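You operate a simulated robot arm through the tools that you are given. There is no shell and no other tool.

Carry out the task below with a simulated two-armed robot. There is one attempt and no reset: what you move stays moved.

Task
Load the small white package on the green base and lay its tail.
Fine: lead the teal clip through the white fork, two turns round the teal cleat, into the yellow holder.

The check looks at the end state, three seconds after you hand in, the way a careful person would. Anything else that was tipped, shoved, dropped, spilled or broken makes it a failure.

Robot
Two 7-joint arms with four-finger grippers on one trunk that stands fixed in place. Base frame: the origin is at the foot of the trunk, x ahead of it, y to its left, z up. Lengths are in mm, angles in rad, forces in N, time in s.
The left shoulder is at [40, 181, 1154], the right one opposite. With the tool pointing down near the work surface each hand reaches from about 320 to 840 mm from the base axis, measured 20 degrees to its own side. Payload 3.67 kg a hand.
Tool frame (each hand has its own): the origin (TCP) lies between the finger pads and is the grasp point; the fingertips stand 28 mm ahead of it; z points along the fingers, y is the line along which they close. The gripper opens to 112 mm; its body begins 73 mm behind the TCP.
Orientation is that of the tool frame in the base frame, as [roll, pitch, yaw] about the fixed x, y, z axes, in that order (R = Rz(yaw) Ry(pitch) Rx(roll)). With the fingers straight down and closing along the base's y, the tool's x points along the base's -x, its y along +y and its z along -z.

Tools
- The arms move only by the tool drive_tool. It takes "left_plan", "right_plan" or both (then of equal length, played together; a hand with none holds still); each is a list of rows, each a list of 7 numbers: the shift along the tool's x, y, z in units of 50 mm (1.0 is 50 mm), then the turn, a rotation vector about the tool's x, y, z in units of 4 degrees (1.0 is 4 degrees), then the gripper command, from -1 (shut) to 1 (fully open), values between in proportion. In form: [[dx, dy, dz, rx, ry, rz, claw], ...]. A call has 1 to 20 rows; each row shifts and turns the commanded pose from where the row before left it, along the tool's axes as they then stand. A call with a number of a shift or a turn outside -1 to 1 is refused whole. Rows are played at 5 a second. More than 50 mm and 0.15 rad between two rows, or a gripper value outside its range, and nothing of the call is played. Where a pose cannot be reached the arm comes as near as it can. A force on the tool above 40 N (or 10 N above the force at the start of the call, whichever is more), or a blocked arm, ends the call early, and 0.2 s more pass. Each finger travels about 72.4 mm/s and halts on what it meets, pressing with about 43 N; the grip force reading is that of the motor and also rises with nothing between the fingers. The clock runs only during rows and for 0.2 s after the last one: add rows that do not move to give the fingers time. The reply holds the time, the measured pose of the TCP, the force on the tool along the base axes, the opening and the grip force, in the units named above and with some noise, with the torque about the TCP (base axes, N m) and any sound that the robot's microphone picked up.
- Cameras (640 x 400 px; columns grow to the right, rows downward): "scene" is now at [104, -34.7, 1396.5]; the picture's right is [-0.39, -0.92, 0.00], its down [-0.42, 0.18, -0.89] and it looks along [0.82, -0.35, -0.46] (base axes); focal length 310 px, centre (320, 200). "left" rides on the left gripper at [60, 18, -104] in its tool frame; the picture's right is [-0.29, 0.96, 0.00], its down [-0.80, -0.24, -0.55] and it looks along [-0.53, -0.16, 0.83] (tool axes); focal length 234 px, centre (320, 200). "right" rides on the right gripper at [60, -18, -104] in its tool frame; the picture's right is [0.29, 0.96, 0.00], its down [-0.80, 0.24, -0.55] and it looks along [-0.53, 0.16, 0.83] (tool axes); focal length 234 px, centre (320, 200). There is no depth. A picture from a camera that has moved, and an enlarged one, comes with that camera's place and axes in the base frame and with its lens.
- camera(camera): a new picture of that camera. It takes no simulated time.
- raise_lower(by): moves the trunk up (or, below 0, down) by that many mm; the arms and the scene camera ride with it, the base frame stays. It gives what a move gives, with no picture.
- aim_head(pan, tilt): turns the head with the scene camera to pan (to the left, within 1.501 rad either way) and tilt (down, from -0.506 to 1.204), counted from straight ahead of the robot. It gives what a move gives.
- close_up(camera, box): a new picture of the part [left, top, right, bottom] of that camera's present view, enlarged. It takes no simulated time.
- job_done(): hands the job in; it is judged then, once.

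Nothing tells you positions but the pictures and the camera data. Unless the task says otherwise, let go and move clear before handing in.

The tools are called after "Emit:" by a JSON object that holds its "api" and its "payload". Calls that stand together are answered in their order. drive_tool: Moves the arms, as the interface text tells. Its arguments: {"type":"object","properties":{"left_plan":{"type":"array","items":{"type":"array","items":{"type":"number"}}},"right_plan":{"type":"array","items":{"type":"array","items":{"type":"number"}}}},"required":[]} The other tools are called the same way: raise_lower (by) moves the trunk up or down; aim_head (pan, tilt) turns the head that bears the scene camera; camera (camera) takes a picture; close_up (camera, box) takes an enlarged picture of a part of a camera's view; job_done () hands the job in.

At the start:

```text
time: 0.0
left_eef_pos: [427.2, -27.2, 1254.4]
left_orientation: [-3.141, 0.0, -3.141]
left_ft_force: [-0.1, 0.6, -0.6]
left_torque: [-0.02, -0.02, 0.0]
left_width: 111.9
left_grasp_force: 0.1
right_eef_pos: [424.2, -557.6, 1215.5]
right_orientation: [-3.141, 0.0, 3.141]
right_ft_force: [-0.9, 0.2, 0.0]
right_torque: [0.0, 0.0, 0.03]
right_width: 111.9
right_grasp_force: 0.0
trunk travel left (down, up): [-275.0, 239.0]
head pan, tilt (commanded): [-0.4, 0.475]
```

scene: 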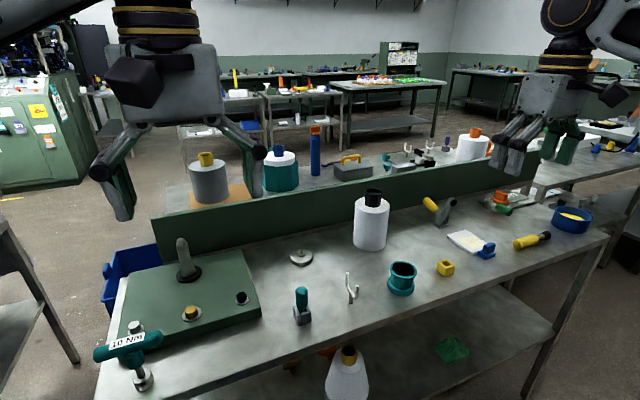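
right: 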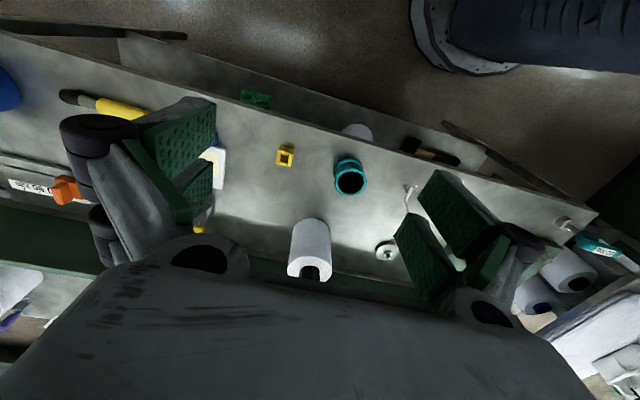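
left: 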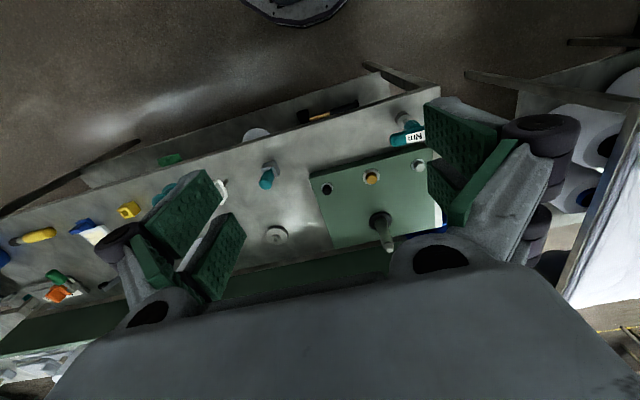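

I see a workbench with a green base plate on the left (spindle and posts), a white fork, teal cleat(s), a yellow holder and a white package with a blue clip. I'll look at each in enlarged views before moving.

Emit:
{"api": "close_up", "payload": {"camera": "scene", "box": [90, 220, 330, 370]}}

Emit:
{"api": "close_up", "payload": {"camera": "scene", "box": [280, 180, 440, 330]}}

Emit:
{"api": "close_up", "payload": {"camera": "scene", "box": [400, 180, 600, 305]}}

Emit:
{"api": "close_up", "payload": {"camera": "scene", "box": [160, 110, 520, 260]}}

```text
2.67 times, centred on (210, 295) of scene
camera zoom: at [104.0, -34.7, 1396.5], right [-0.39, -0.92, 0.0], down [-0.42, 0.18, -0.89], along [0.82, -0.35, -0.46], focal length 827 px, centre (613, -53)
```

zoom: 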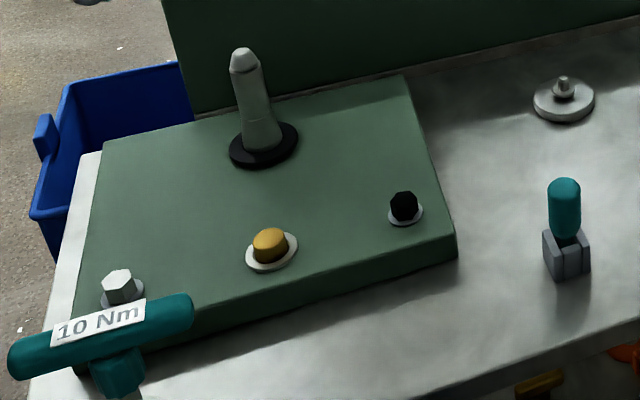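

```text
2.67 times, centred on (360, 255) of scene
camera zoom: at [104.0, -34.7, 1396.5], right [-0.39, -0.92, 0.0], down [-0.42, 0.18, -0.89], along [0.82, -0.35, -0.46], focal length 827 px, centre (213, 53)
```

zoom: 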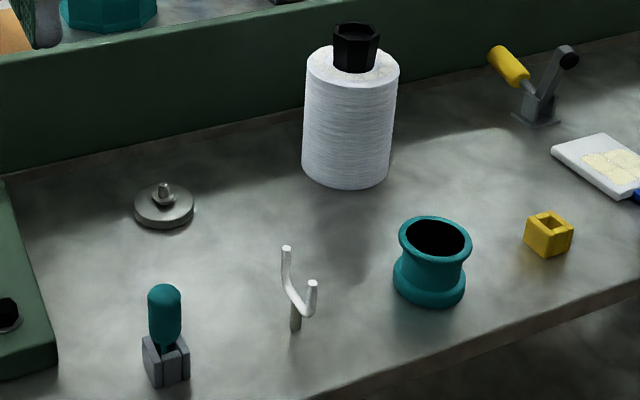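

```text
3.20 times, centred on (500, 242) of scene
camera zoom: at [104.0, -34.7, 1396.5], right [-0.39, -0.92, 0.0], down [-0.42, 0.18, -0.89], along [0.82, -0.35, -0.46], focal length 992 px, centre (-256, 64)
```

zoom: 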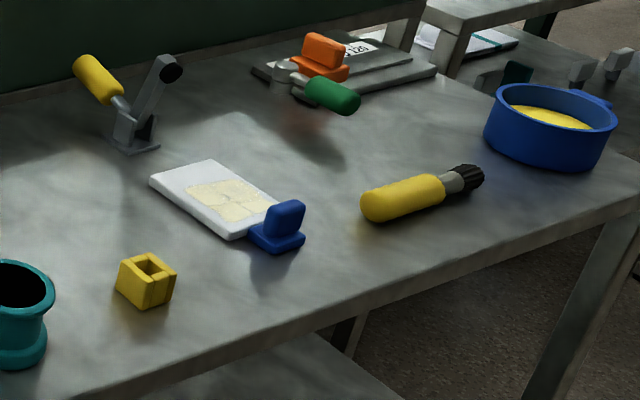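

```text
1.78 times, centred on (340, 185) of scene
camera zoom: at [104.0, -34.7, 1396.5], right [-0.39, -0.92, 0.0], down [-0.42, 0.18, -0.89], along [0.82, -0.35, -0.46], focal length 551 px, centre (284, 227)
```

zoom: 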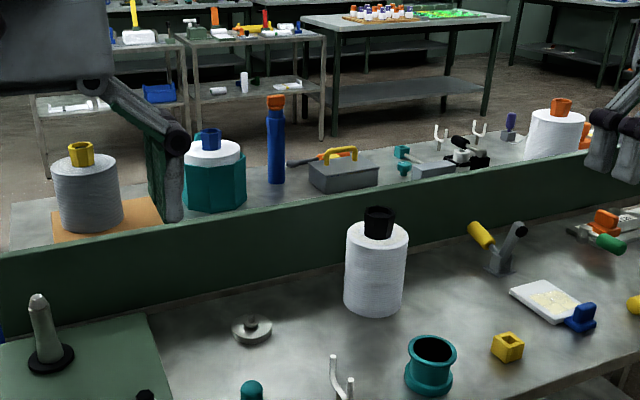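

I see a white thread package with a black core, a fork, a teal spool-like cleat and a teal pin in a grey block, which may be the clip. I need finer views to find the thread and what it joins.

Emit:
{"api": "close_up", "payload": {"camera": "scene", "box": [280, 240, 360, 330]}}

Emit:
{"api": "close_up", "payload": {"camera": "scene", "box": [335, 180, 405, 260]}}

Emit:
{"api": "close_up", "payload": {"camera": "scene", "box": [375, 250, 465, 305]}}

Emit:
{"api": "close_up", "payload": {"camera": "scene", "box": [380, 120, 500, 190]}}

Emit:
{"api": "close_up", "payload": {"camera": "scene", "box": [90, 300, 220, 400]}}

Emit:
{"api": "close_up", "payload": {"camera": "right", "box": [240, 80, 460, 290]}}

Emit:
{"api": "close_up", "payload": {"camera": "left", "box": [220, 100, 460, 270]}}

```text
4.44 times, centred on (320, 285) of scene
camera zoom: at [104.0, -34.7, 1396.5], right [-0.39, -0.92, 0.0], down [-0.42, 0.18, -0.89], along [0.82, -0.35, -0.46], focal length 1378 px, centre (320, -178)
```

zoom: 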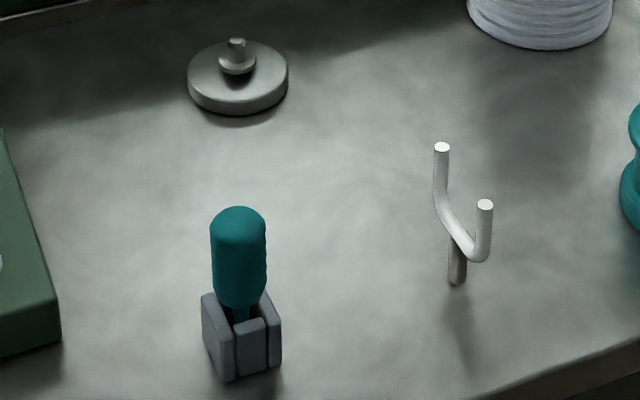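

```text
5.00 times, centred on (370, 220) of scene
camera zoom: at [104.0, -34.7, 1396.5], right [-0.39, -0.92, 0.0], down [-0.42, 0.18, -0.89], along [0.82, -0.35, -0.46], focal length 1551 px, centre (70, 100)
```

zoom: 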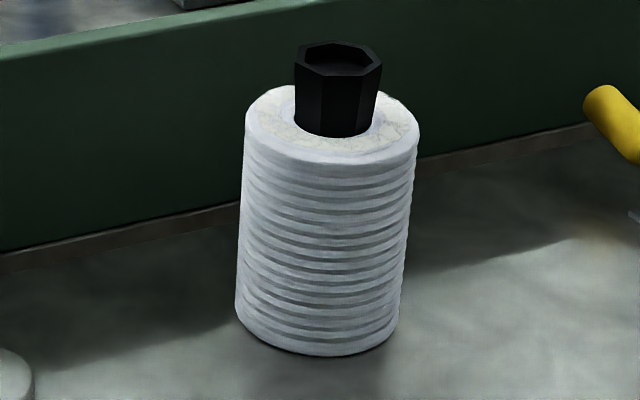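

```text
7.11 times, centred on (420, 278) of scene
camera zoom: at [104.0, -34.7, 1396.5], right [-0.39, -0.92, 0.0], down [-0.42, 0.18, -0.89], along [0.82, -0.35, -0.46], focal length 2206 px, centre (-391, -351)
```

zoom: 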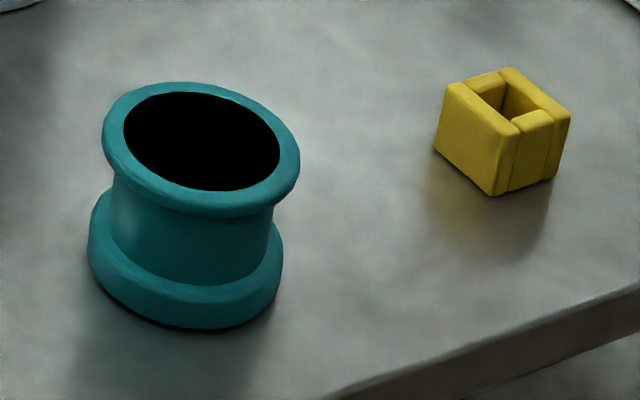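

```text
5.33 times, centred on (440, 155) of scene
camera zoom: at [104.0, -34.7, 1396.5], right [-0.39, -0.92, 0.0], down [-0.42, 0.18, -0.89], along [0.82, -0.35, -0.46], focal length 1654 px, centre (-320, 440)
```

zoom: 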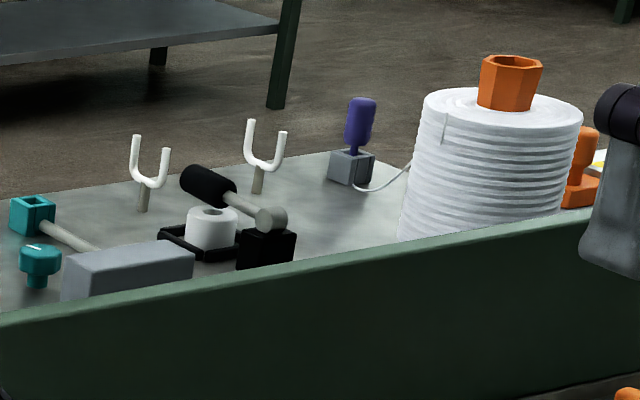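

```text
4.00 times, centred on (155, 350) of scene
camera zoom: at [104.0, -34.7, 1396.5], right [-0.39, -0.92, 0.0], down [-0.42, 0.18, -0.89], along [0.82, -0.35, -0.46], focal length 1241 px, centre (980, -400)
```

zoom: 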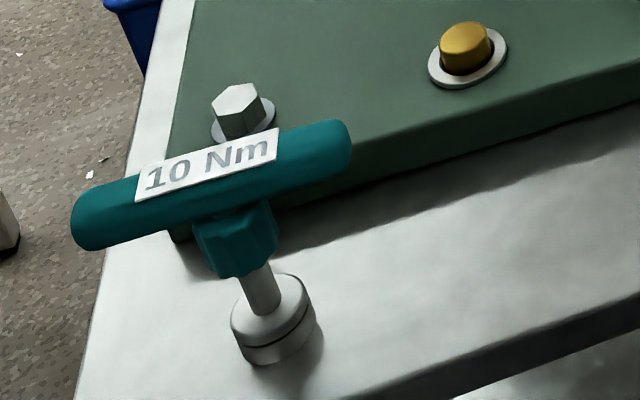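

```text
1.90 times, centred on (350, 185) of right
camera zoom: at [363.8, -577.0, 1319.6], right [-0.29, 0.96, 0.0], down [0.8, 0.24, 0.55], along [0.53, 0.16, -0.83], focal length 446 px, centre (263, 229)
```

zoom: 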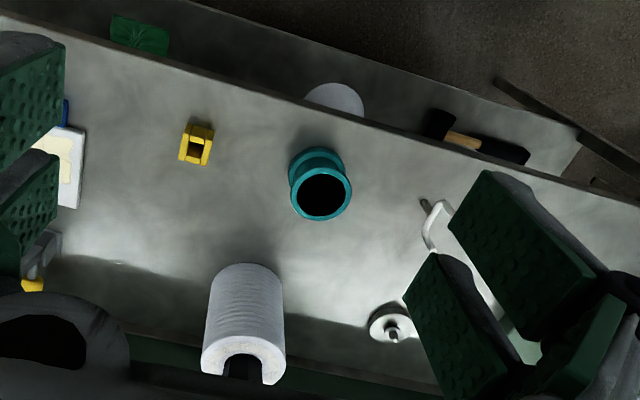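

```text
2.35 times, centred on (340, 185) of left
camera zoom: at [368.2, -9.4, 1359.4], right [0.29, 0.96, 0.0], down [0.8, -0.24, 0.55], along [0.53, -0.16, -0.83], focal length 551 px, centre (273, 235)
```

zoom: 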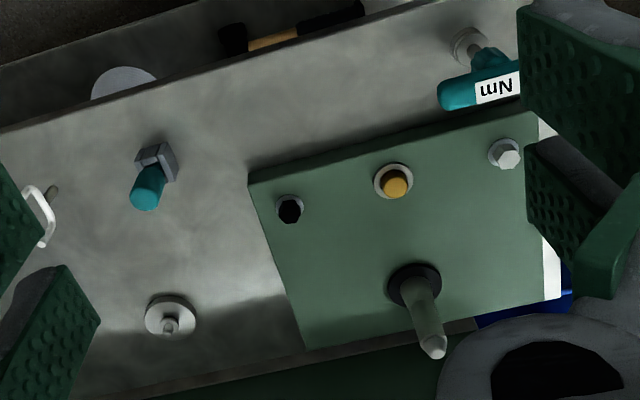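

The parked teal clip stands near (555, -185), with the fork at about (567, -309), the cleat at (565, -449) and the yellow holder at (565, -589). The small white package is near (750, -473) and the green base's spindle near (784, 31). The larger white package at the back has its own purple clip, so I leave it alone. I'll turn the head for better views and look for the thread.

Emit:
{"api": "aim_head", "payload": {"pan": -0.15, "tilt": 0.75}}

Emit:
{"api": "camera", "payload": {"camera": "scene"}}

Emit:
{"api": "close_up", "payload": {"camera": "scene", "box": [200, 80, 480, 260]}}

```text
time: 0.8
left_eef_pos: [428.1, -27.0, 1255.3]
left_orientation: [-3.14, 0.001, -3.14]
left_ft_force: [0.3, 0.3, 1.1]
left_torque: [0.0, 0.0, 0.04]
left_width: 111.8
left_grasp_force: 0.1
right_eef_pos: [424.1, -558.7, 1216.0]
right_orientation: [3.142, 0.0, -3.141]
right_ft_force: [-0.1, 0.1, 0.1]
right_torque: [-0.02, 0.04, 0.01]
right_width: 112.2
right_grasp_force: 0.0
trunk travel left (down, up): [-275.0, 239.0]
head pan, tilt (commanded): [-0.15, 0.75]
```

```text
taken
camera scene: at [101.7, -11.7, 1372.3], right [-0.15, -0.99, 0.0], down [-0.67, 0.1, -0.73], along [0.72, -0.11, -0.68], focal length 310 px, centre (320, 200)
```

scene: 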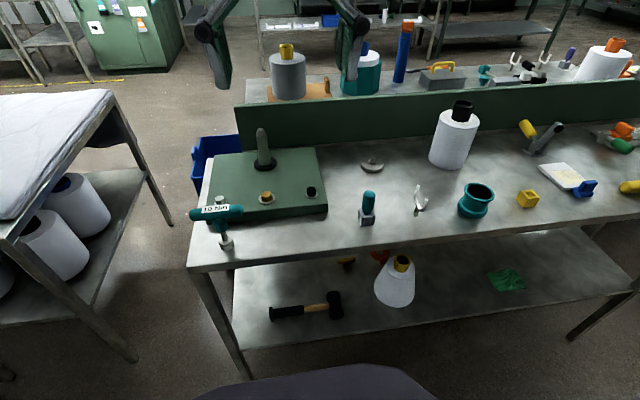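

```text
2.22 times, centred on (340, 170) of scene
camera zoom: at [101.7, -11.7, 1372.3], right [-0.15, -0.99, 0.0], down [-0.67, 0.1, -0.73], along [0.72, -0.11, -0.68], focal length 689 px, centre (276, 267)
```

zoom: 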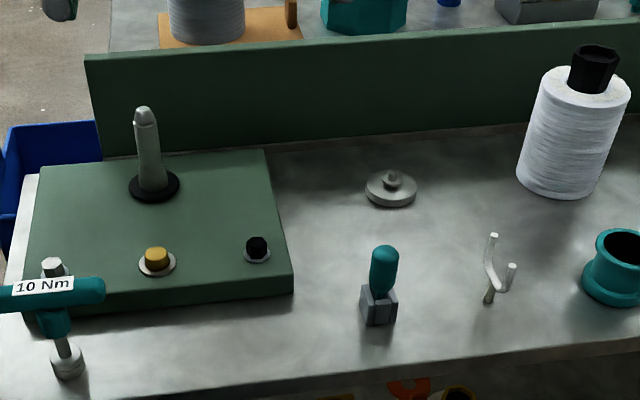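

No thread is visible between the package and the parked clip from here. I'll bring the right wrist camera over the bench middle to look from above.

Emit:
{"api": "drive_tool", "payload": {"right_plan": [[-0.32, 0.76, 0.05, 0, 0, 0, 1], [-0.32, 0.76, 0.05, 0, 0, 0, 1], [-0.32, 0.76, 0.05, 0, 0, 0, 1], [-0.32, 0.76, 0.05, 0, 0, 0, 1], [-0.32, 0.76, 0.05, 0, 0, 0, 1], [-0.32, 0.76, 0.05, 0, 0, 0, 1]]}}

Emit:
{"api": "camera", "payload": {"camera": "right"}}

Emit:
{"api": "camera", "payload": {"camera": "scene"}}

```text
time: 2.2
left_eef_pos: [429.4, -25.9, 1253.8]
left_orientation: [-3.139, -0.001, 3.141]
left_ft_force: [-0.9, 1.2, -0.4]
left_torque: [-0.02, 0.05, 0.01]
left_width: 111.9
left_grasp_force: 0.0
right_eef_pos: [520.8, -327.1, 1202.6]
right_orientation: [-3.141, -0.002, 3.14]
right_ft_force: [0.8, 0.2, 0.5]
right_torque: [-0.01, 0.04, -0.01]
right_width: 112.0
right_grasp_force: 0.0
trunk travel left (down, up): [-275.0, 239.0]
head pan, tilt (commanded): [-0.15, 0.75]
```

```text
taken
camera right: at [460.0, -345.5, 1305.8], right [-0.29, 0.96, 0.0], down [0.8, 0.24, 0.55], along [0.53, 0.16, -0.83], focal length 234 px, centre (320, 200)
```

right: 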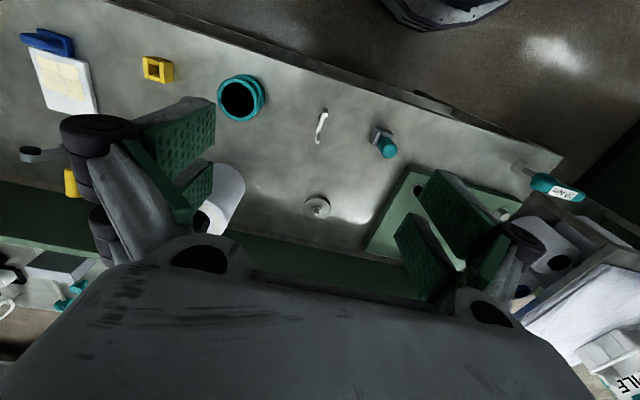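

```text
taken
camera scene: at [102.7, -9.9, 1372.1], right [-0.15, -0.99, 0.0], down [-0.68, 0.1, -0.73], along [0.72, -0.11, -0.68], focal length 310 px, centre (320, 200)
```

scene: 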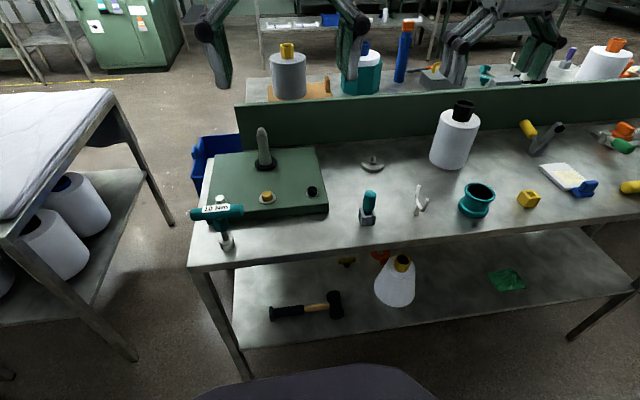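

The right wrist camera now sees the clip, fork, cleat and holder from above. I'll zoom in on each.

Emit:
{"api": "close_up", "payload": {"camera": "right", "box": [280, 90, 440, 230]}}

Emit:
{"api": "close_up", "payload": {"camera": "right", "box": [120, 40, 300, 240]}}

Emit:
{"api": "close_up", "payload": {"camera": "scene", "box": [350, 180, 440, 240]}}

Emit:
{"api": "close_up", "payload": {"camera": "scene", "box": [400, 90, 560, 230]}}

Emit:
{"api": "close_up", "payload": {"camera": "scene", "box": [180, 110, 360, 260]}}

```text
2.86 times, centred on (360, 160) of right
camera zoom: at [460.0, -345.5, 1305.8], right [-0.29, 0.96, 0.0], down [0.8, 0.24, 0.55], along [0.53, 0.16, -0.83], focal length 669 px, centre (206, 314)
```

zoom: 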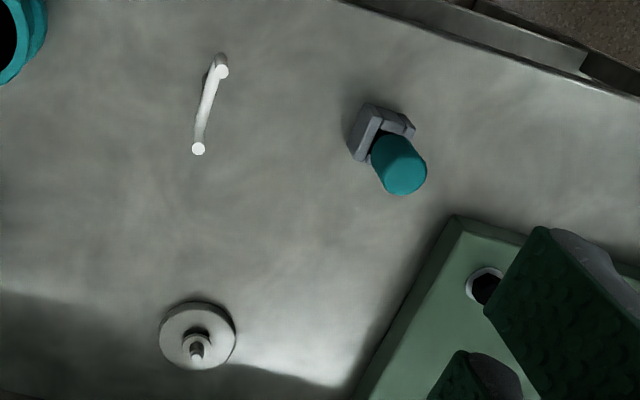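

```text
2.00 times, centred on (210, 140) of right
camera zoom: at [460.0, -345.5, 1305.8], right [-0.29, 0.96, 0.0], down [0.8, 0.24, 0.55], along [0.53, 0.16, -0.83], focal length 468 px, centre (540, 320)
```

zoom: 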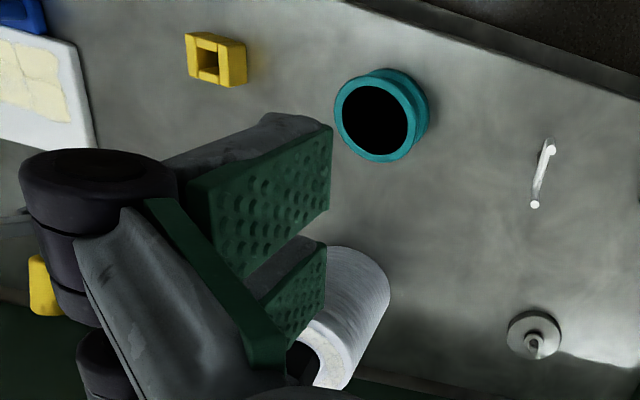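

```text
6.67 times, centred on (395, 210) of scene
camera zoom: at [102.7, -9.9, 1372.1], right [-0.15, -0.99, 0.0], down [-0.68, 0.1, -0.73], along [0.72, -0.11, -0.68], focal length 2068 px, centre (-180, 133)
```

zoom: 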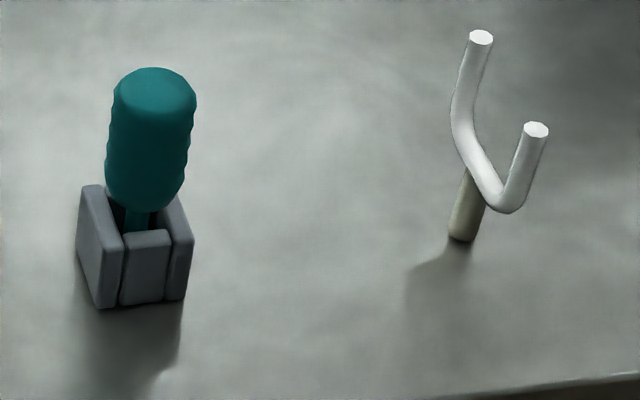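

```text
2.86 times, centred on (480, 160) of scene
camera zoom: at [102.7, -9.9, 1372.1], right [-0.15, -0.99, 0.0], down [-0.68, 0.1, -0.73], along [0.72, -0.11, -0.68], focal length 886 px, centre (-137, 314)
```

zoom: 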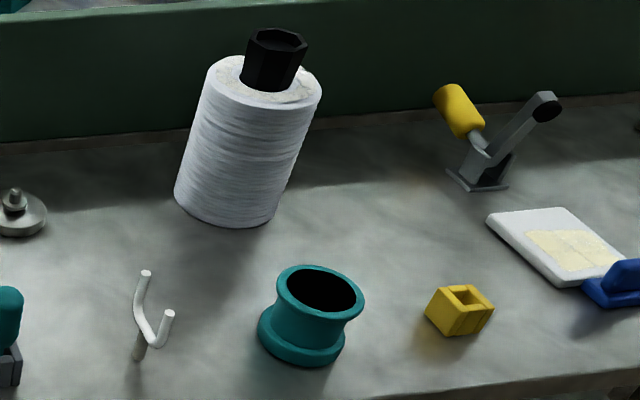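

```text
2.67 times, centred on (270, 185) of scene
camera zoom: at [102.7, -9.9, 1372.1], right [-0.15, -0.99, 0.0], down [-0.68, 0.1, -0.73], along [0.72, -0.11, -0.68], focal length 827 px, centre (453, 240)
```

zoom: 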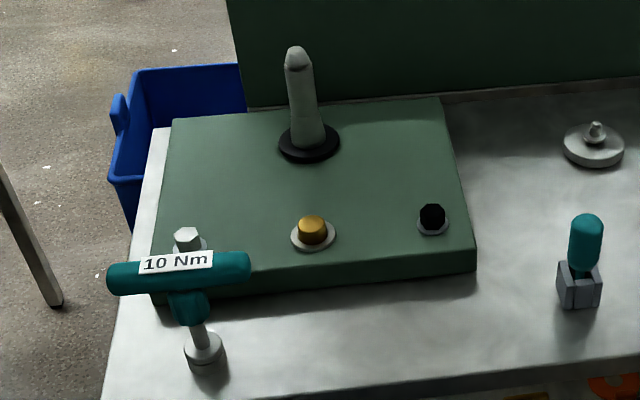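

The bench front edge runs at x ≈ 498, and the spindle tip triangulates nearer to me than its foot, so it may lean. I'll move the left wrist camera for more views of the spindle, and the right one toward the package.

Emit:
{"api": "drive_tool", "payload": {"left_plan": [[-0.7, 0.6, 0.1, 0, 0, 0, 1], [-0.7, 0.6, 0.1, 0, 0, 0, 1], [-0.7, 0.6, 0.1, 0, 0, 0, 1], [-0.7, 0.6, 0.1, 0, 0, 0, 1], [-0.7, 0.6, 0.1, 0, 0, 0, 1], [-0.7, 0.6, 0.1, 0, 0, 0, 1]], "right_plan": [[-0.3, -0.1, 0, 0, 0, 0, 1], [-0.3, -0.1, 0, 0, 0, 0, 1], [-0.3, -0.1, 0, 0, 0, 0, 1], [-0.3, -0.1, 0, 0, 0, 0, 1], [-0.3, -0.1, 0, 0, 0, 0, 1], [-0.3, -0.1, 0, 0, 0, 0, 1]]}}

Emit:
{"api": "camera", "payload": {"camera": "left"}}

Emit:
{"api": "camera", "payload": {"camera": "right"}}

```text
time: 3.6
left_eef_pos: [638.2, 155.5, 1224.4]
left_orientation: [-3.14, 0.0, 3.139]
left_ft_force: [0.5, -0.9, 0.0]
left_torque: [-0.04, 0.01, 0.03]
left_width: 112.1
left_grasp_force: 0.0
right_eef_pos: [611.9, -358.8, 1201.0]
right_orientation: [3.141, -0.002, 3.141]
right_ft_force: [0.0, -0.7, 0.9]
right_torque: [-0.04, -0.02, -0.01]
right_width: 112.2
right_grasp_force: 0.0
trunk travel left (down, up): [-275.0, 239.0]
head pan, tilt (commanded): [-0.15, 0.75]
```

```text
taken
camera left: at [578.2, 173.4, 1328.5], right [0.29, 0.96, 0.0], down [0.8, -0.24, 0.55], along [0.53, -0.16, -0.83], focal length 234 px, centre (320, 200)
```

left: 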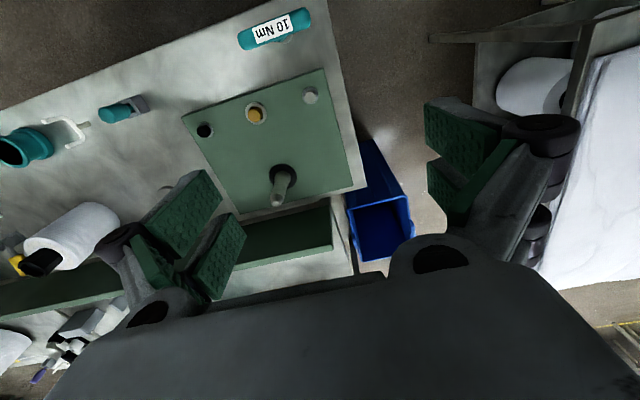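

```text
taken
camera right: at [551.8, -378.4, 1305.1], right [-0.29, 0.96, 0.0], down [0.8, 0.24, 0.55], along [0.53, 0.16, -0.83], focal length 234 px, centre (320, 200)
```

right: 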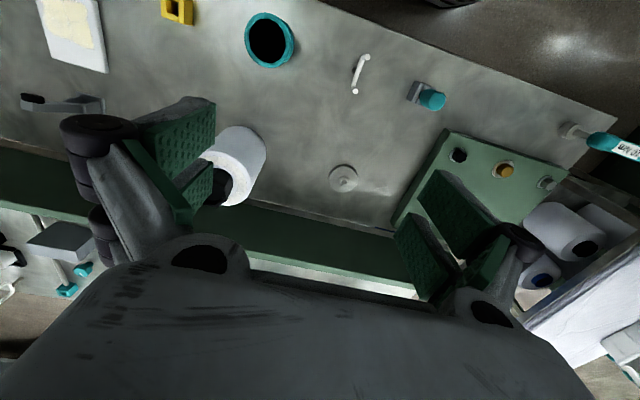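

Emit:
{"api": "close_up", "payload": {"camera": "left", "box": [170, 60, 370, 240]}}

Emit:
{"api": "close_up", "payload": {"camera": "left", "box": [240, 140, 320, 220]}}

Emit:
{"api": "close_up", "payload": {"camera": "right", "box": [180, 100, 300, 230]}}

Emit:
{"api": "close_up", "payload": {"camera": "right", "box": [330, 40, 460, 130]}}

Emit:
{"api": "close_up", "payload": {"camera": "left", "box": [0, 80, 160, 280]}}

```text
2.22 times, centred on (270, 150) of left
camera zoom: at [578.2, 173.4, 1328.5], right [0.29, 0.96, 0.0], down [0.8, -0.24, 0.55], along [0.53, -0.16, -0.83], focal length 520 px, centre (431, 311)
```

zoom: 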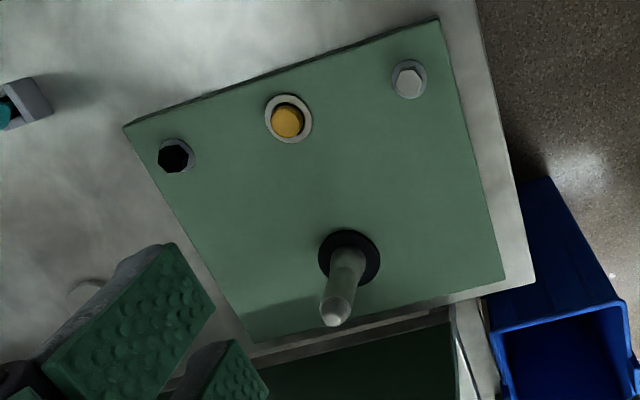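

```text
5.00 times, centred on (280, 180) of left
camera zoom: at [578.2, 173.4, 1328.5], right [0.29, 0.96, 0.0], down [0.8, -0.24, 0.55], along [0.53, -0.16, -0.83], focal length 1171 px, centre (520, 300)
```

zoom: 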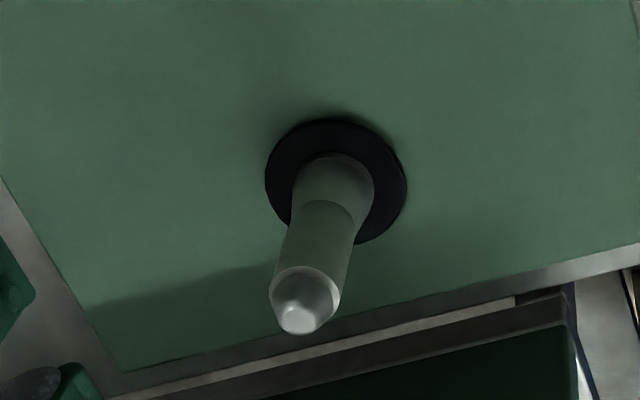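

```text
3.08 times, centred on (240, 165) of right
camera zoom: at [551.8, -378.4, 1305.1], right [-0.29, 0.96, 0.0], down [0.8, 0.24, 0.55], along [0.53, 0.16, -0.83], focal length 720 px, centre (566, 308)
```

zoom: 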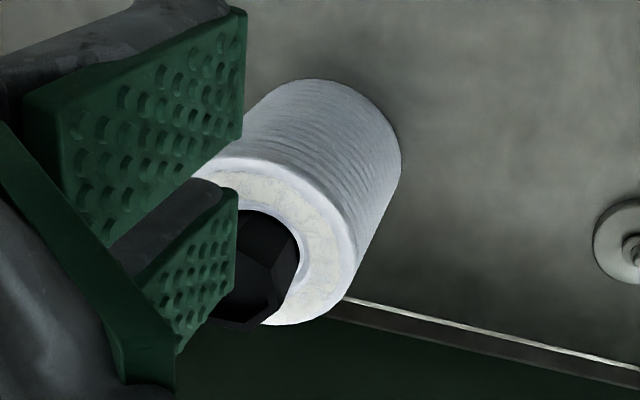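

```text
4.44 times, centred on (395, 85) of right
camera zoom: at [551.8, -378.4, 1305.1], right [-0.29, 0.96, 0.0], down [0.8, 0.24, 0.55], along [0.53, 0.16, -0.83], focal length 1041 px, centre (-13, 711)
```

zoom: 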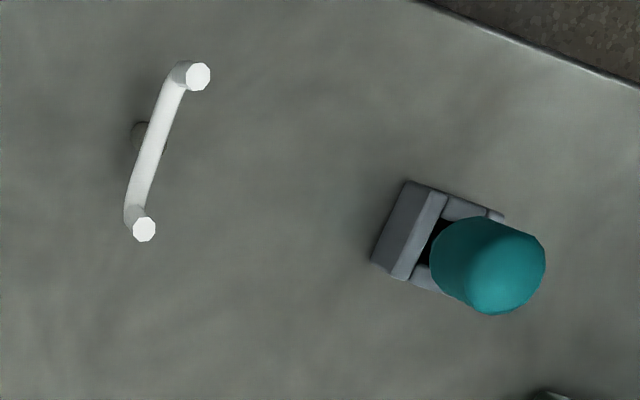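

```text
2.00 times, centred on (80, 180) of left
camera zoom: at [578.2, 173.4, 1328.5], right [0.29, 0.96, 0.0], down [0.8, -0.24, 0.55], along [0.53, -0.16, -0.83], focal length 468 px, centre (800, 240)
```

zoom: 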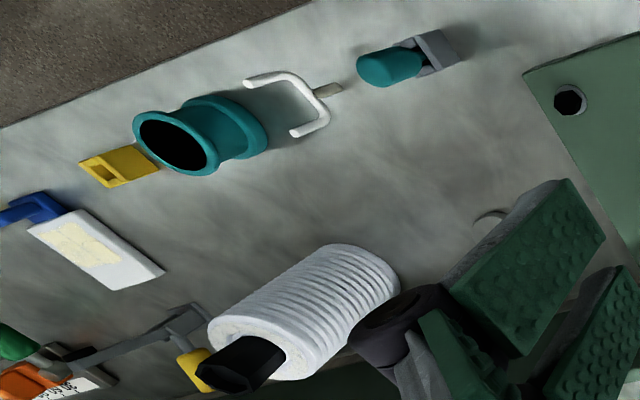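

The spindle is vertical at about (782, 29), with its tip at z ≈ 986 and its foot at z ≈ 880. The fork tines are at x ≈ 547 and 593, y ≈ -310, with tips at z ≈ 921, and the table is at z ≈ 848. Next I put the right camera nearly above the package to measure it.

Emit:
{"api": "drive_tool", "payload": {"right_plan": [[-0.74, -0.36, 0, 0, 0, 0, 1], [-0.74, -0.36, 0, 0, 0, 0, 1], [-0.74, -0.36, 0, 0, 0, 0, 1], [-0.74, -0.36, 0, 0, 0, 0, 1], [0, 0, 0, 0, 0, 0, 1]]}}

Emit:
{"api": "camera", "payload": {"camera": "right"}}

Emit:
{"api": "close_up", "payload": {"camera": "right", "box": [220, 0, 420, 140]}}

```text
time: 4.8
left_eef_pos: [634.7, 154.3, 1226.1]
left_orientation: [-3.141, 0.0, -3.141]
left_ft_force: [-0.7, -0.2, 0.1]
left_torque: [0.01, -0.01, -0.02]
left_width: 111.9
left_grasp_force: 0.0
right_eef_pos: [705.1, -427.3, 1184.5]
right_orientation: [3.141, 0.001, 3.141]
right_ft_force: [-0.7, -0.6, 0.1]
right_torque: [0.01, 0.04, -0.01]
right_width: 112.0
right_grasp_force: 0.1
right hand out of reach, approached as far as the arm can: row 3, 4
trunk travel left (down, up): [-275.0, 239.0]
head pan, tilt (commanded): [-0.15, 0.75]
```

```text
taken
camera right: at [644.7, -446.1, 1289.1], right [-0.29, 0.96, 0.0], down [0.8, 0.24, 0.56], along [0.53, 0.16, -0.83], focal length 234 px, centre (320, 200)
```

right: 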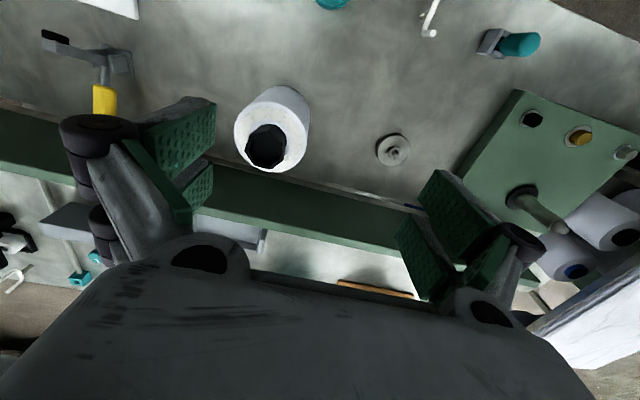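

```text
2.86 times, centred on (320, 70) of right
camera zoom: at [644.7, -446.1, 1289.1], right [-0.29, 0.96, 0.0], down [0.8, 0.24, 0.56], along [0.53, 0.16, -0.83], focal length 669 px, centre (320, 571)
```

zoom: 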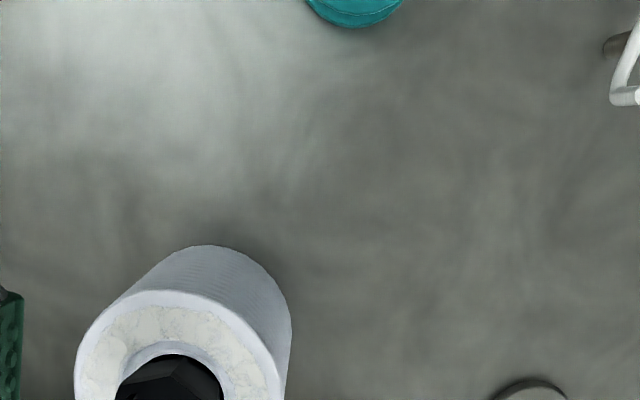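

Reach is limited here: the arm spans about 758 mm horizontally from the shoulder to a wrist that sits about 237 mm behind the TCP. I'll zoom in on the package from this vantage to fix its position.

Emit:
{"api": "close_up", "payload": {"camera": "right", "box": [220, 70, 340, 190]}}

Emit:
{"api": "close_up", "payload": {"camera": "scene", "box": [420, 90, 490, 180]}}

Emit:
{"api": "close_up", "payload": {"camera": "right", "box": [440, 80, 620, 250]}}

Emit:
{"api": "close_up", "payload": {"camera": "left", "box": [0, 190, 130, 290]}}

```text
3.33 times, centred on (280, 130) of right
camera zoom: at [644.7, -446.1, 1289.1], right [-0.29, 0.96, 0.0], down [0.8, 0.24, 0.56], along [0.53, 0.16, -0.83], focal length 781 px, centre (453, 433)
```

zoom: 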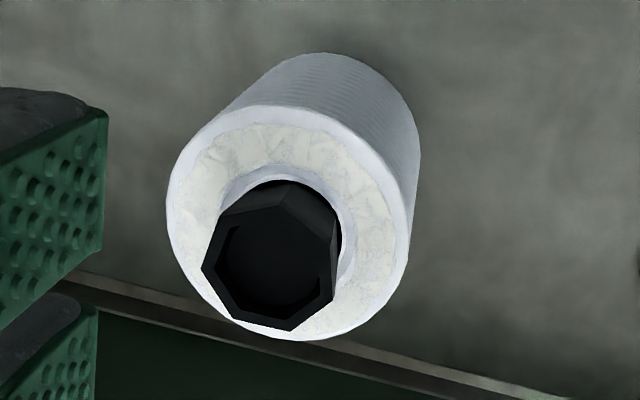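

```text
4.44 times, centred on (455, 135) of scene
camera zoom: at [100.8, -11.8, 1372.3], right [-0.15, -0.99, 0.0], down [-0.67, 0.1, -0.73], along [0.72, -0.11, -0.68], focal length 1378 px, centre (-280, 489)
```

zoom: 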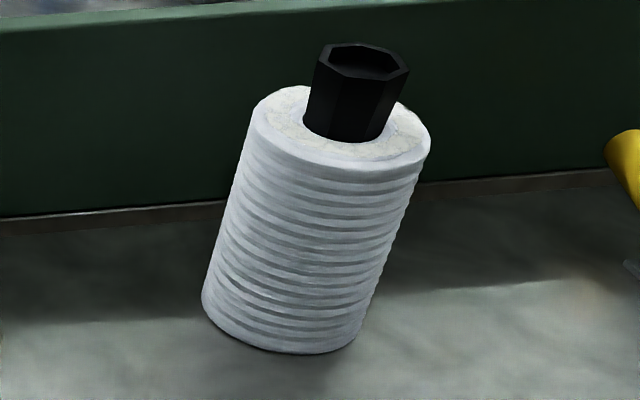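

```text
2.35 times, centred on (530, 165) of right
camera zoom: at [644.7, -446.1, 1289.1], right [-0.29, 0.96, 0.0], down [0.8, 0.24, 0.56], along [0.53, 0.16, -0.83], focal length 551 px, centre (-174, 282)
```

zoom: 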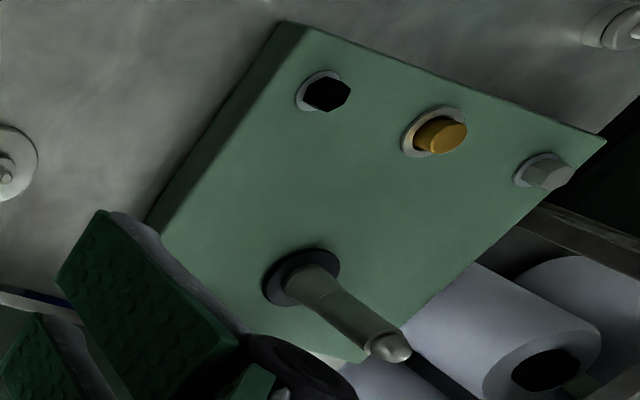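

```text
4.00 times, centred on (65, 240) of left
camera zoom: at [575.3, 172.3, 1330.3], right [0.29, 0.96, 0.0], down [0.8, -0.24, 0.55], along [0.53, -0.16, -0.83], focal length 937 px, centre (1340, 40)
```

zoom: 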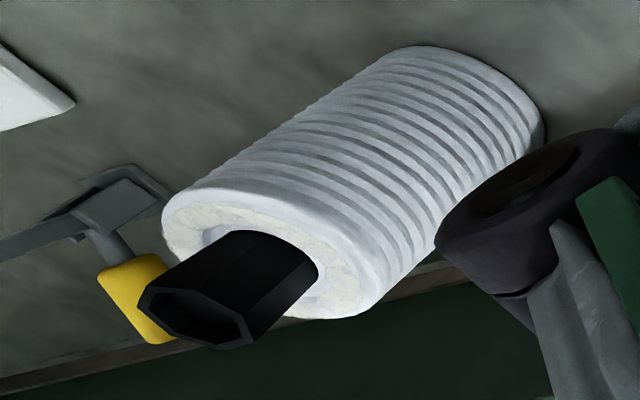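

The package stands at about (767, -478): yarn top z ≈ 977, black core top z ≈ 1021. That is slightly beyond vertical-tool reach, so I'll raise the trunk and tilt the right hand about 15° outward. The left hand will back off to give room.

Emit:
{"api": "raise_lower", "payload": {"by": 150}}

Emit:
{"api": "drive_tool", "payload": {"left_plan": [[0.9, 0.2, 0.4, 0, 0, 0, 1], [0.9, 0.2, 0.4, 0, 0, 0, 1], [0.9, 0.2, 0.4, 0, 0, 0, 1], [0.9, 0.2, 0.4, 0, 0, 0, 1]], "right_plan": [[0, 0, 0, 0, -0.94, 0, 1], [0, 0, 0, 0, -0.94, 0, 1], [0, 0, 0, 0, -0.94, 0, 1], [0, 0, 0, 0, -0.93, 0, 1]]}}

Emit:
{"api": "camera", "payload": {"camera": "right"}}

Emit:
{"api": "camera", "payload": {"camera": "scene"}}

```text
time: 6.5
left_eef_pos: [635.8, 154.4, 1374.9]
left_orientation: [3.141, 0.0, -3.139]
left_ft_force: [0.6, 0.7, 0.2]
left_torque: [-0.01, 0.01, 0.01]
left_width: 112.1
left_grasp_force: 0.1
right_eef_pos: [706.4, -427.8, 1334.3]
right_orientation: [3.141, 0.0, 3.141]
right_ft_force: [0.3, 1.1, -0.5]
right_torque: [-0.02, 0.01, 0.01]
right_width: 112.3
right_grasp_force: 0.1
trunk travel left (down, up): [-425.0, 89.0]
head pan, tilt (commanded): [-0.15, 0.75]
```

```text
refused: row 1 steps farther than a row can; nothing moved
```

```text
taken
camera right: at [645.9, -445.6, 1438.6], right [-0.29, 0.96, 0.0], down [0.8, 0.24, 0.55], along [0.53, 0.16, -0.83], focal length 234 px, centre (320, 200)
```

right: 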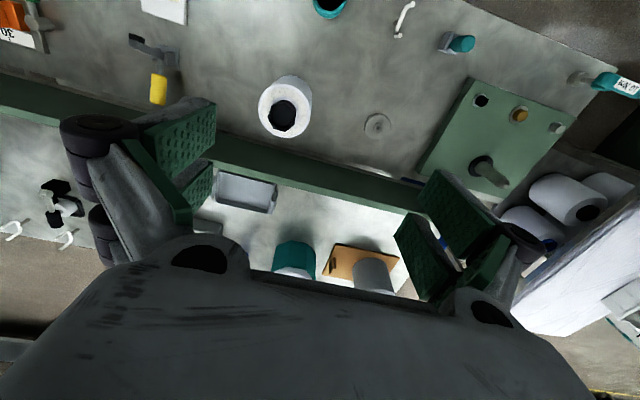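

```text
taken
camera scene: at [102.0, -11.5, 1522.2], right [-0.15, -0.99, 0.0], down [-0.67, 0.1, -0.73], along [0.72, -0.11, -0.68], focal length 310 px, centre (320, 200)
```

scene: 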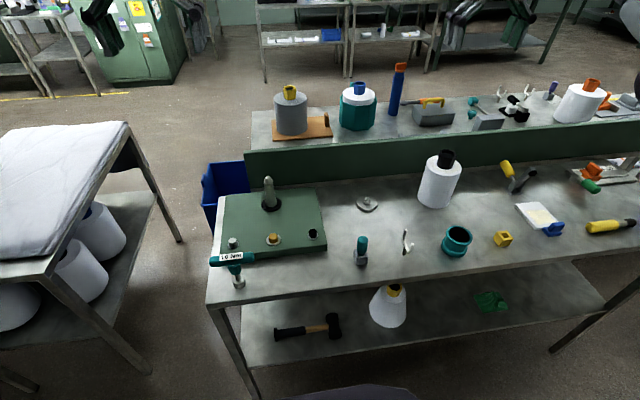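

One row was slightly too long, so nothing moved. I'll resend it with shorter steps: the left hand back, the right hand tilting outward.

Emit:
{"api": "drive_tool", "payload": {"left_plan": [[0.8, 0.2, 0.4, 0, 0, 0, 1], [0.8, 0.2, 0.4, 0, 0, 0, 1], [0.8, 0.2, 0.4, 0, 0, 0, 1], [0.8, 0.2, 0.4, 0, 0, 0, 1]], "right_plan": [[0, 0, 0, 0, -0.94, 0, 1], [0, 0, 0, 0, -0.94, 0, 1], [0, 0, 0, 0, -0.94, 0, 1], [0, 0, 0, 0, -0.93, 0, 1]]}}

Emit:
{"api": "close_up", "payload": {"camera": "scene", "box": [390, 130, 480, 220]}}

Emit:
{"api": "close_up", "payload": {"camera": "scene", "box": [200, 160, 340, 300]}}

Emit:
{"api": "close_up", "payload": {"camera": "scene", "box": [340, 210, 520, 290]}}

```text
time: 7.5
left_eef_pos: [473.5, 194.8, 1296.0]
left_orientation: [-3.14, 0.002, -3.141]
left_ft_force: [-0.9, -0.3, 0.2]
left_torque: [-0.03, -0.07, 0.0]
left_width: 112.1
left_grasp_force: 0.0
right_eef_pos: [704.0, -425.7, 1336.6]
right_orientation: [3.141, 0.267, -3.141]
right_ft_force: [0.2, -0.2, 0.5]
right_torque: [-0.02, -0.03, 0.0]
right_width: 112.1
right_grasp_force: 0.0
trunk travel left (down, up): [-425.0, 89.0]
head pan, tilt (commanded): [-0.15, 0.75]
```

```text
4.44 times, centred on (435, 175) of scene
camera zoom: at [99.0, -10.2, 1522.4], right [-0.15, -0.99, 0.0], down [-0.67, 0.1, -0.73], along [0.72, -0.11, -0.68], focal length 1378 px, centre (-191, 311)
```

zoom: 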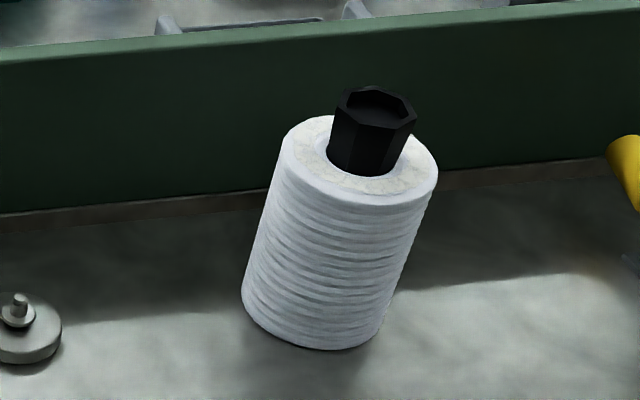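

```text
2.86 times, centred on (270, 230) of scene
camera zoom: at [99.0, -10.2, 1522.4], right [-0.15, -0.99, 0.0], down [-0.67, 0.1, -0.73], along [0.72, -0.11, -0.68], focal length 886 px, centre (463, 114)
```

zoom: 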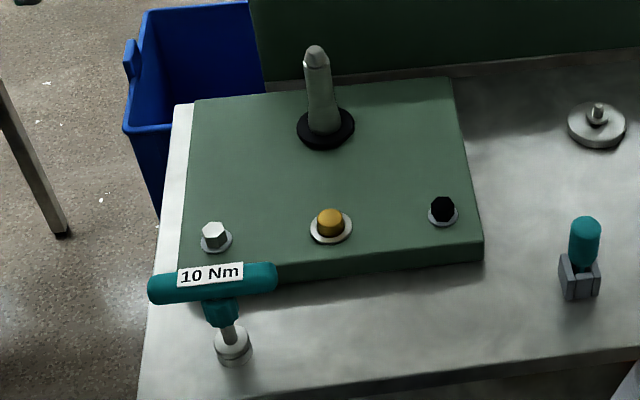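

```text
3.56 times, centred on (430, 250) of scene
camera zoom: at [99.0, -10.2, 1522.4], right [-0.15, -0.99, 0.0], down [-0.67, 0.1, -0.73], along [0.72, -0.11, -0.68], focal length 1103 px, centre (-71, 22)
```

zoom: 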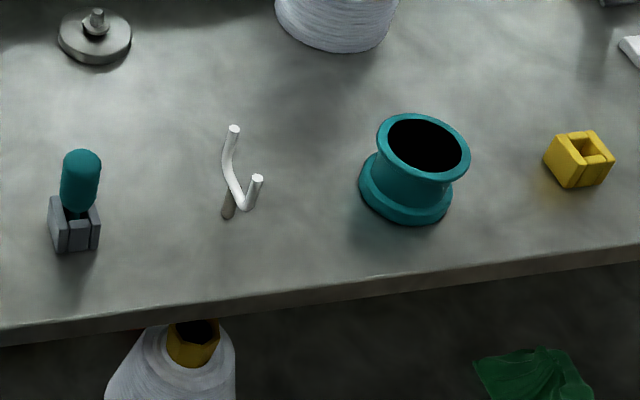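

The right hand is tilted 15° and the core centre confirms at (766, -477). I'll go along the tool axis to a point above the core and check.

Emit:
{"api": "drive_tool", "payload": {"right_plan": [[0, -0.17, 0.78, 0, 0, 0, 1], [0, -0.17, 0.78, 0, 0, 0, 1], [0, -0.17, 0.78, 0, 0, 0, 1], [0, -0.17, 0.78, 0, 0, 0, 1], [0, -0.17, 0.78, 0, 0, 0, 1], [0, -0.17, 0.78, 0, 0, 0, 1], [0, 0, 0, 0, 0, 0, 1]]}}

Emit:
{"api": "camera", "payload": {"camera": "right"}}

Emit:
{"api": "close_up", "payload": {"camera": "scene", "box": [370, 80, 530, 220]}}

```text
time: 9.1
left_eef_pos: [477.2, 191.5, 1295.9]
left_orientation: [3.141, 0.0, -3.141]
left_ft_force: [0.1, 0.8, 0.6]
left_torque: [-0.01, -0.01, 0.02]
left_width: 112.0
left_grasp_force: 0.1
right_eef_pos: [768.7, -477.2, 1110.4]
right_orientation: [3.141, 0.263, 3.142]
right_ft_force: [-0.3, -0.2, 0.4]
right_torque: [0.0, -0.01, -0.02]
right_width: 111.9
right_grasp_force: 0.0
trunk travel left (down, up): [-425.0, 89.0]
head pan, tilt (commanded): [-0.15, 0.75]
```

```text
taken
camera right: at [683.7, -495.2, 1195.7], right [-0.28, 0.96, -0.07], down [0.63, 0.24, 0.74], along [0.73, 0.16, -0.67], focal length 234 px, centre (320, 200)
```

right: 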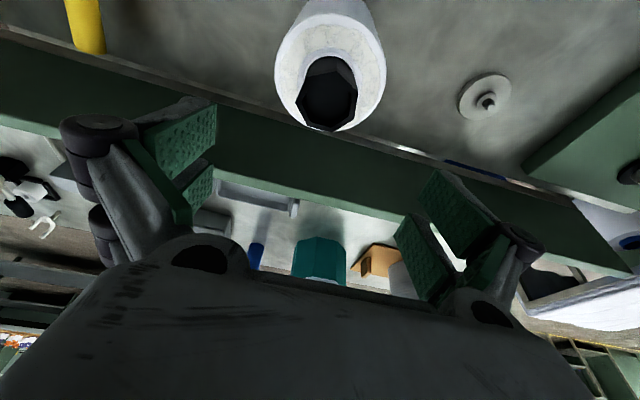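

```text
2.86 times, centred on (450, 150) of scene
camera zoom: at [101.3, -11.5, 1522.2], right [-0.15, -0.99, 0.0], down [-0.67, 0.1, -0.73], along [0.72, -0.11, -0.68], focal length 886 px, centre (-51, 343)
```

zoom: 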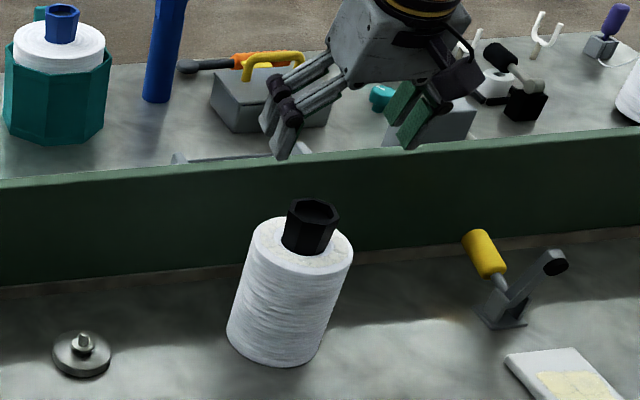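

Emit:
{"api": "close_up", "payload": {"camera": "right", "box": [260, 0, 400, 140]}}

```text
2.86 times, centred on (330, 70) of right
camera zoom: at [683.7, -495.2, 1195.7], right [-0.28, 0.96, -0.07], down [0.63, 0.24, 0.74], along [0.73, 0.16, -0.67], focal length 669 px, centre (291, 571)
```

zoom: 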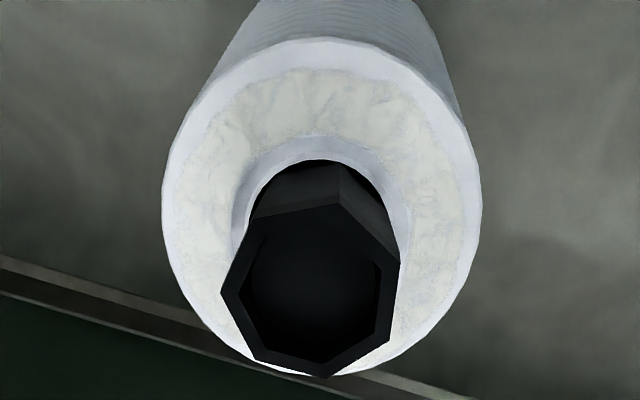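

The core's centre reads (766.5, -479) in this view, in line with the other estimates. I descend so the fingertips stop just above the yarn top, then check the view before closing.

Emit:
{"api": "drive_tool", "payload": {"right_plan": [[0.163, -0.007, 0.577, 0, 0, 0, 1], [0.163, -0.007, 0.577, 0, 0, 0, 1], [0.163, -0.007, 0.577, 0, 0, 0, 1], [0, 0, 0, 0, 0, 0, 1]]}}

Emit:
{"api": "camera", "payload": {"camera": "right"}}

Emit:
{"api": "close_up", "payload": {"camera": "scene", "box": [370, 80, 530, 220]}}

```text
time: 10.1
left_eef_pos: [477.4, 194.1, 1294.8]
left_orientation: [3.141, 0.0, 3.142]
left_ft_force: [-0.3, 0.0, 0.5]
left_torque: [0.02, 0.01, 0.02]
left_width: 112.1
left_grasp_force: 0.0
right_eef_pos: [751.3, -476.9, 1023.3]
right_orientation: [3.14, 0.264, -3.141]
right_ft_force: [0.9, -0.3, -0.5]
right_torque: [0.01, 0.0, 0.01]
right_width: 111.8
right_grasp_force: 0.1
right hand out of reach, approached as far as the arm can: row 2, 3
trunk travel left (down, up): [-425.0, 89.0]
head pan, tilt (commanded): [-0.15, 0.75]
```

```text
taken
camera right: at [666.6, -495.1, 1109.1], right [-0.28, 0.96, -0.08], down [0.63, 0.24, 0.74], along [0.73, 0.16, -0.67], focal length 234 px, centre (320, 200)
```

right: 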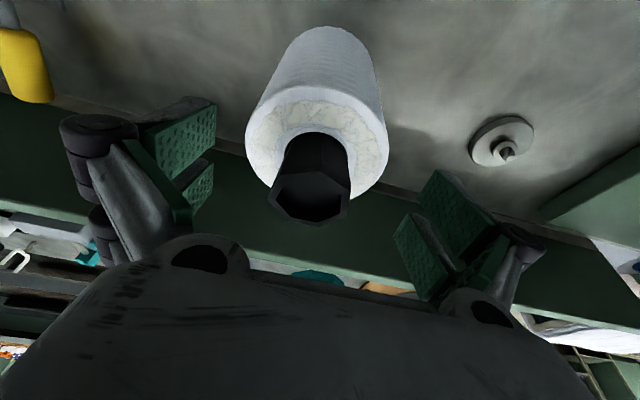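

```text
2.86 times, centred on (450, 150) of scene
camera zoom: at [102.3, -11.0, 1522.1], right [-0.15, -0.99, 0.0], down [-0.67, 0.1, -0.73], along [0.72, -0.11, -0.68], focal length 886 px, centre (-51, 343)
```

zoom: 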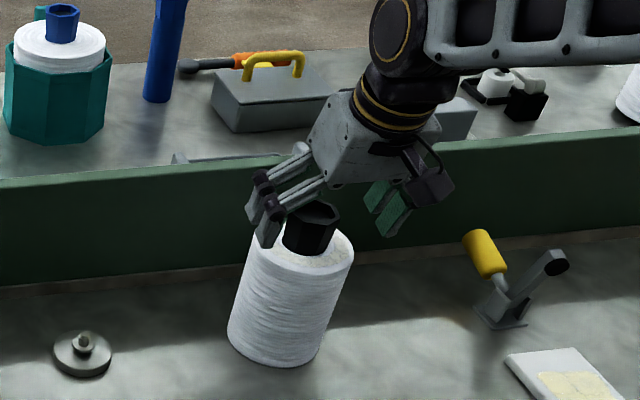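

The arm ran out of reach at x ≈ 751, short of the core. I'll back straight up, lower the trunk a bit so the wrist is level with the shoulder, and tilt the hand further to about 24°.

Emit:
{"api": "drive_tool", "payload": {"right_plan": [[-0.235, 0, -0.87, 0, 0, 0, 1], [-0.235, 0, -0.87, 0, 0, 0, 1], [-0.235, 0, -0.87, 0, 0, 0, 1], [-0.235, 0, -0.87, 0, 0, 0, 1], [0, 0, 0, 0, 0, 0, 1]]}}

Emit:
{"api": "raise_lower", "payload": {"by": -75}}

Emit:
{"api": "drive_tool", "payload": {"right_plan": [[0, 0, 0, 0, -0.75, 0, 1], [0, 0, 0, 0, -0.75, 0, 1], [0, 0, 0, 0, -0.75, 0, 1], [0, 0, 0, 0, 0, 0, 1]]}}

```text
time: 11.3
left_eef_pos: [478.4, 193.5, 1295.1]
left_orientation: [-3.141, -0.002, 3.141]
left_ft_force: [-0.4, 0.1, -0.8]
left_torque: [0.02, 0.01, 0.0]
left_width: 112.1
left_grasp_force: 0.1
right_eef_pos: [753.8, -478.6, 1203.0]
right_orientation: [-3.141, 0.263, 3.14]
right_ft_force: [-0.3, 0.0, -0.3]
right_torque: [-0.02, -0.01, -0.02]
right_width: 111.9
right_grasp_force: 0.0
trunk travel left (down, up): [-425.0, 89.0]
head pan, tilt (commanded): [-0.15, 0.75]
```

```text
time: 12.4
left_eef_pos: [477.7, 192.9, 1220.1]
left_orientation: [3.141, -0.002, 3.141]
left_ft_force: [0.7, -0.1, -0.6]
left_torque: [0.0, 0.01, -0.05]
left_width: 111.9
left_grasp_force: 0.1
right_eef_pos: [754.6, -477.3, 1128.2]
right_orientation: [-3.141, 0.265, 3.141]
right_ft_force: [-0.1, 0.2, 0.6]
right_torque: [0.0, 0.01, 0.01]
right_width: 112.1
right_grasp_force: 0.0
trunk travel left (down, up): [-350.0, 164.0]
head pan, tilt (commanded): [-0.15, 0.75]
```

```text
time: 13.4
left_eef_pos: [476.6, 193.3, 1220.3]
left_orientation: [3.141, 0.0, 3.14]
left_ft_force: [0.6, -0.2, -0.5]
left_torque: [-0.04, -0.01, 0.0]
left_width: 111.8
left_grasp_force: 0.1
right_eef_pos: [756.0, -477.7, 1127.5]
right_orientation: [-3.141, 0.42, -3.141]
right_ft_force: [-0.2, 0.4, -0.9]
right_torque: [-0.01, -0.04, -0.01]
right_width: 112.3
right_grasp_force: 0.0
trunk travel left (down, up): [-350.0, 164.0]
head pan, tilt (commanded): [-0.15, 0.75]
```

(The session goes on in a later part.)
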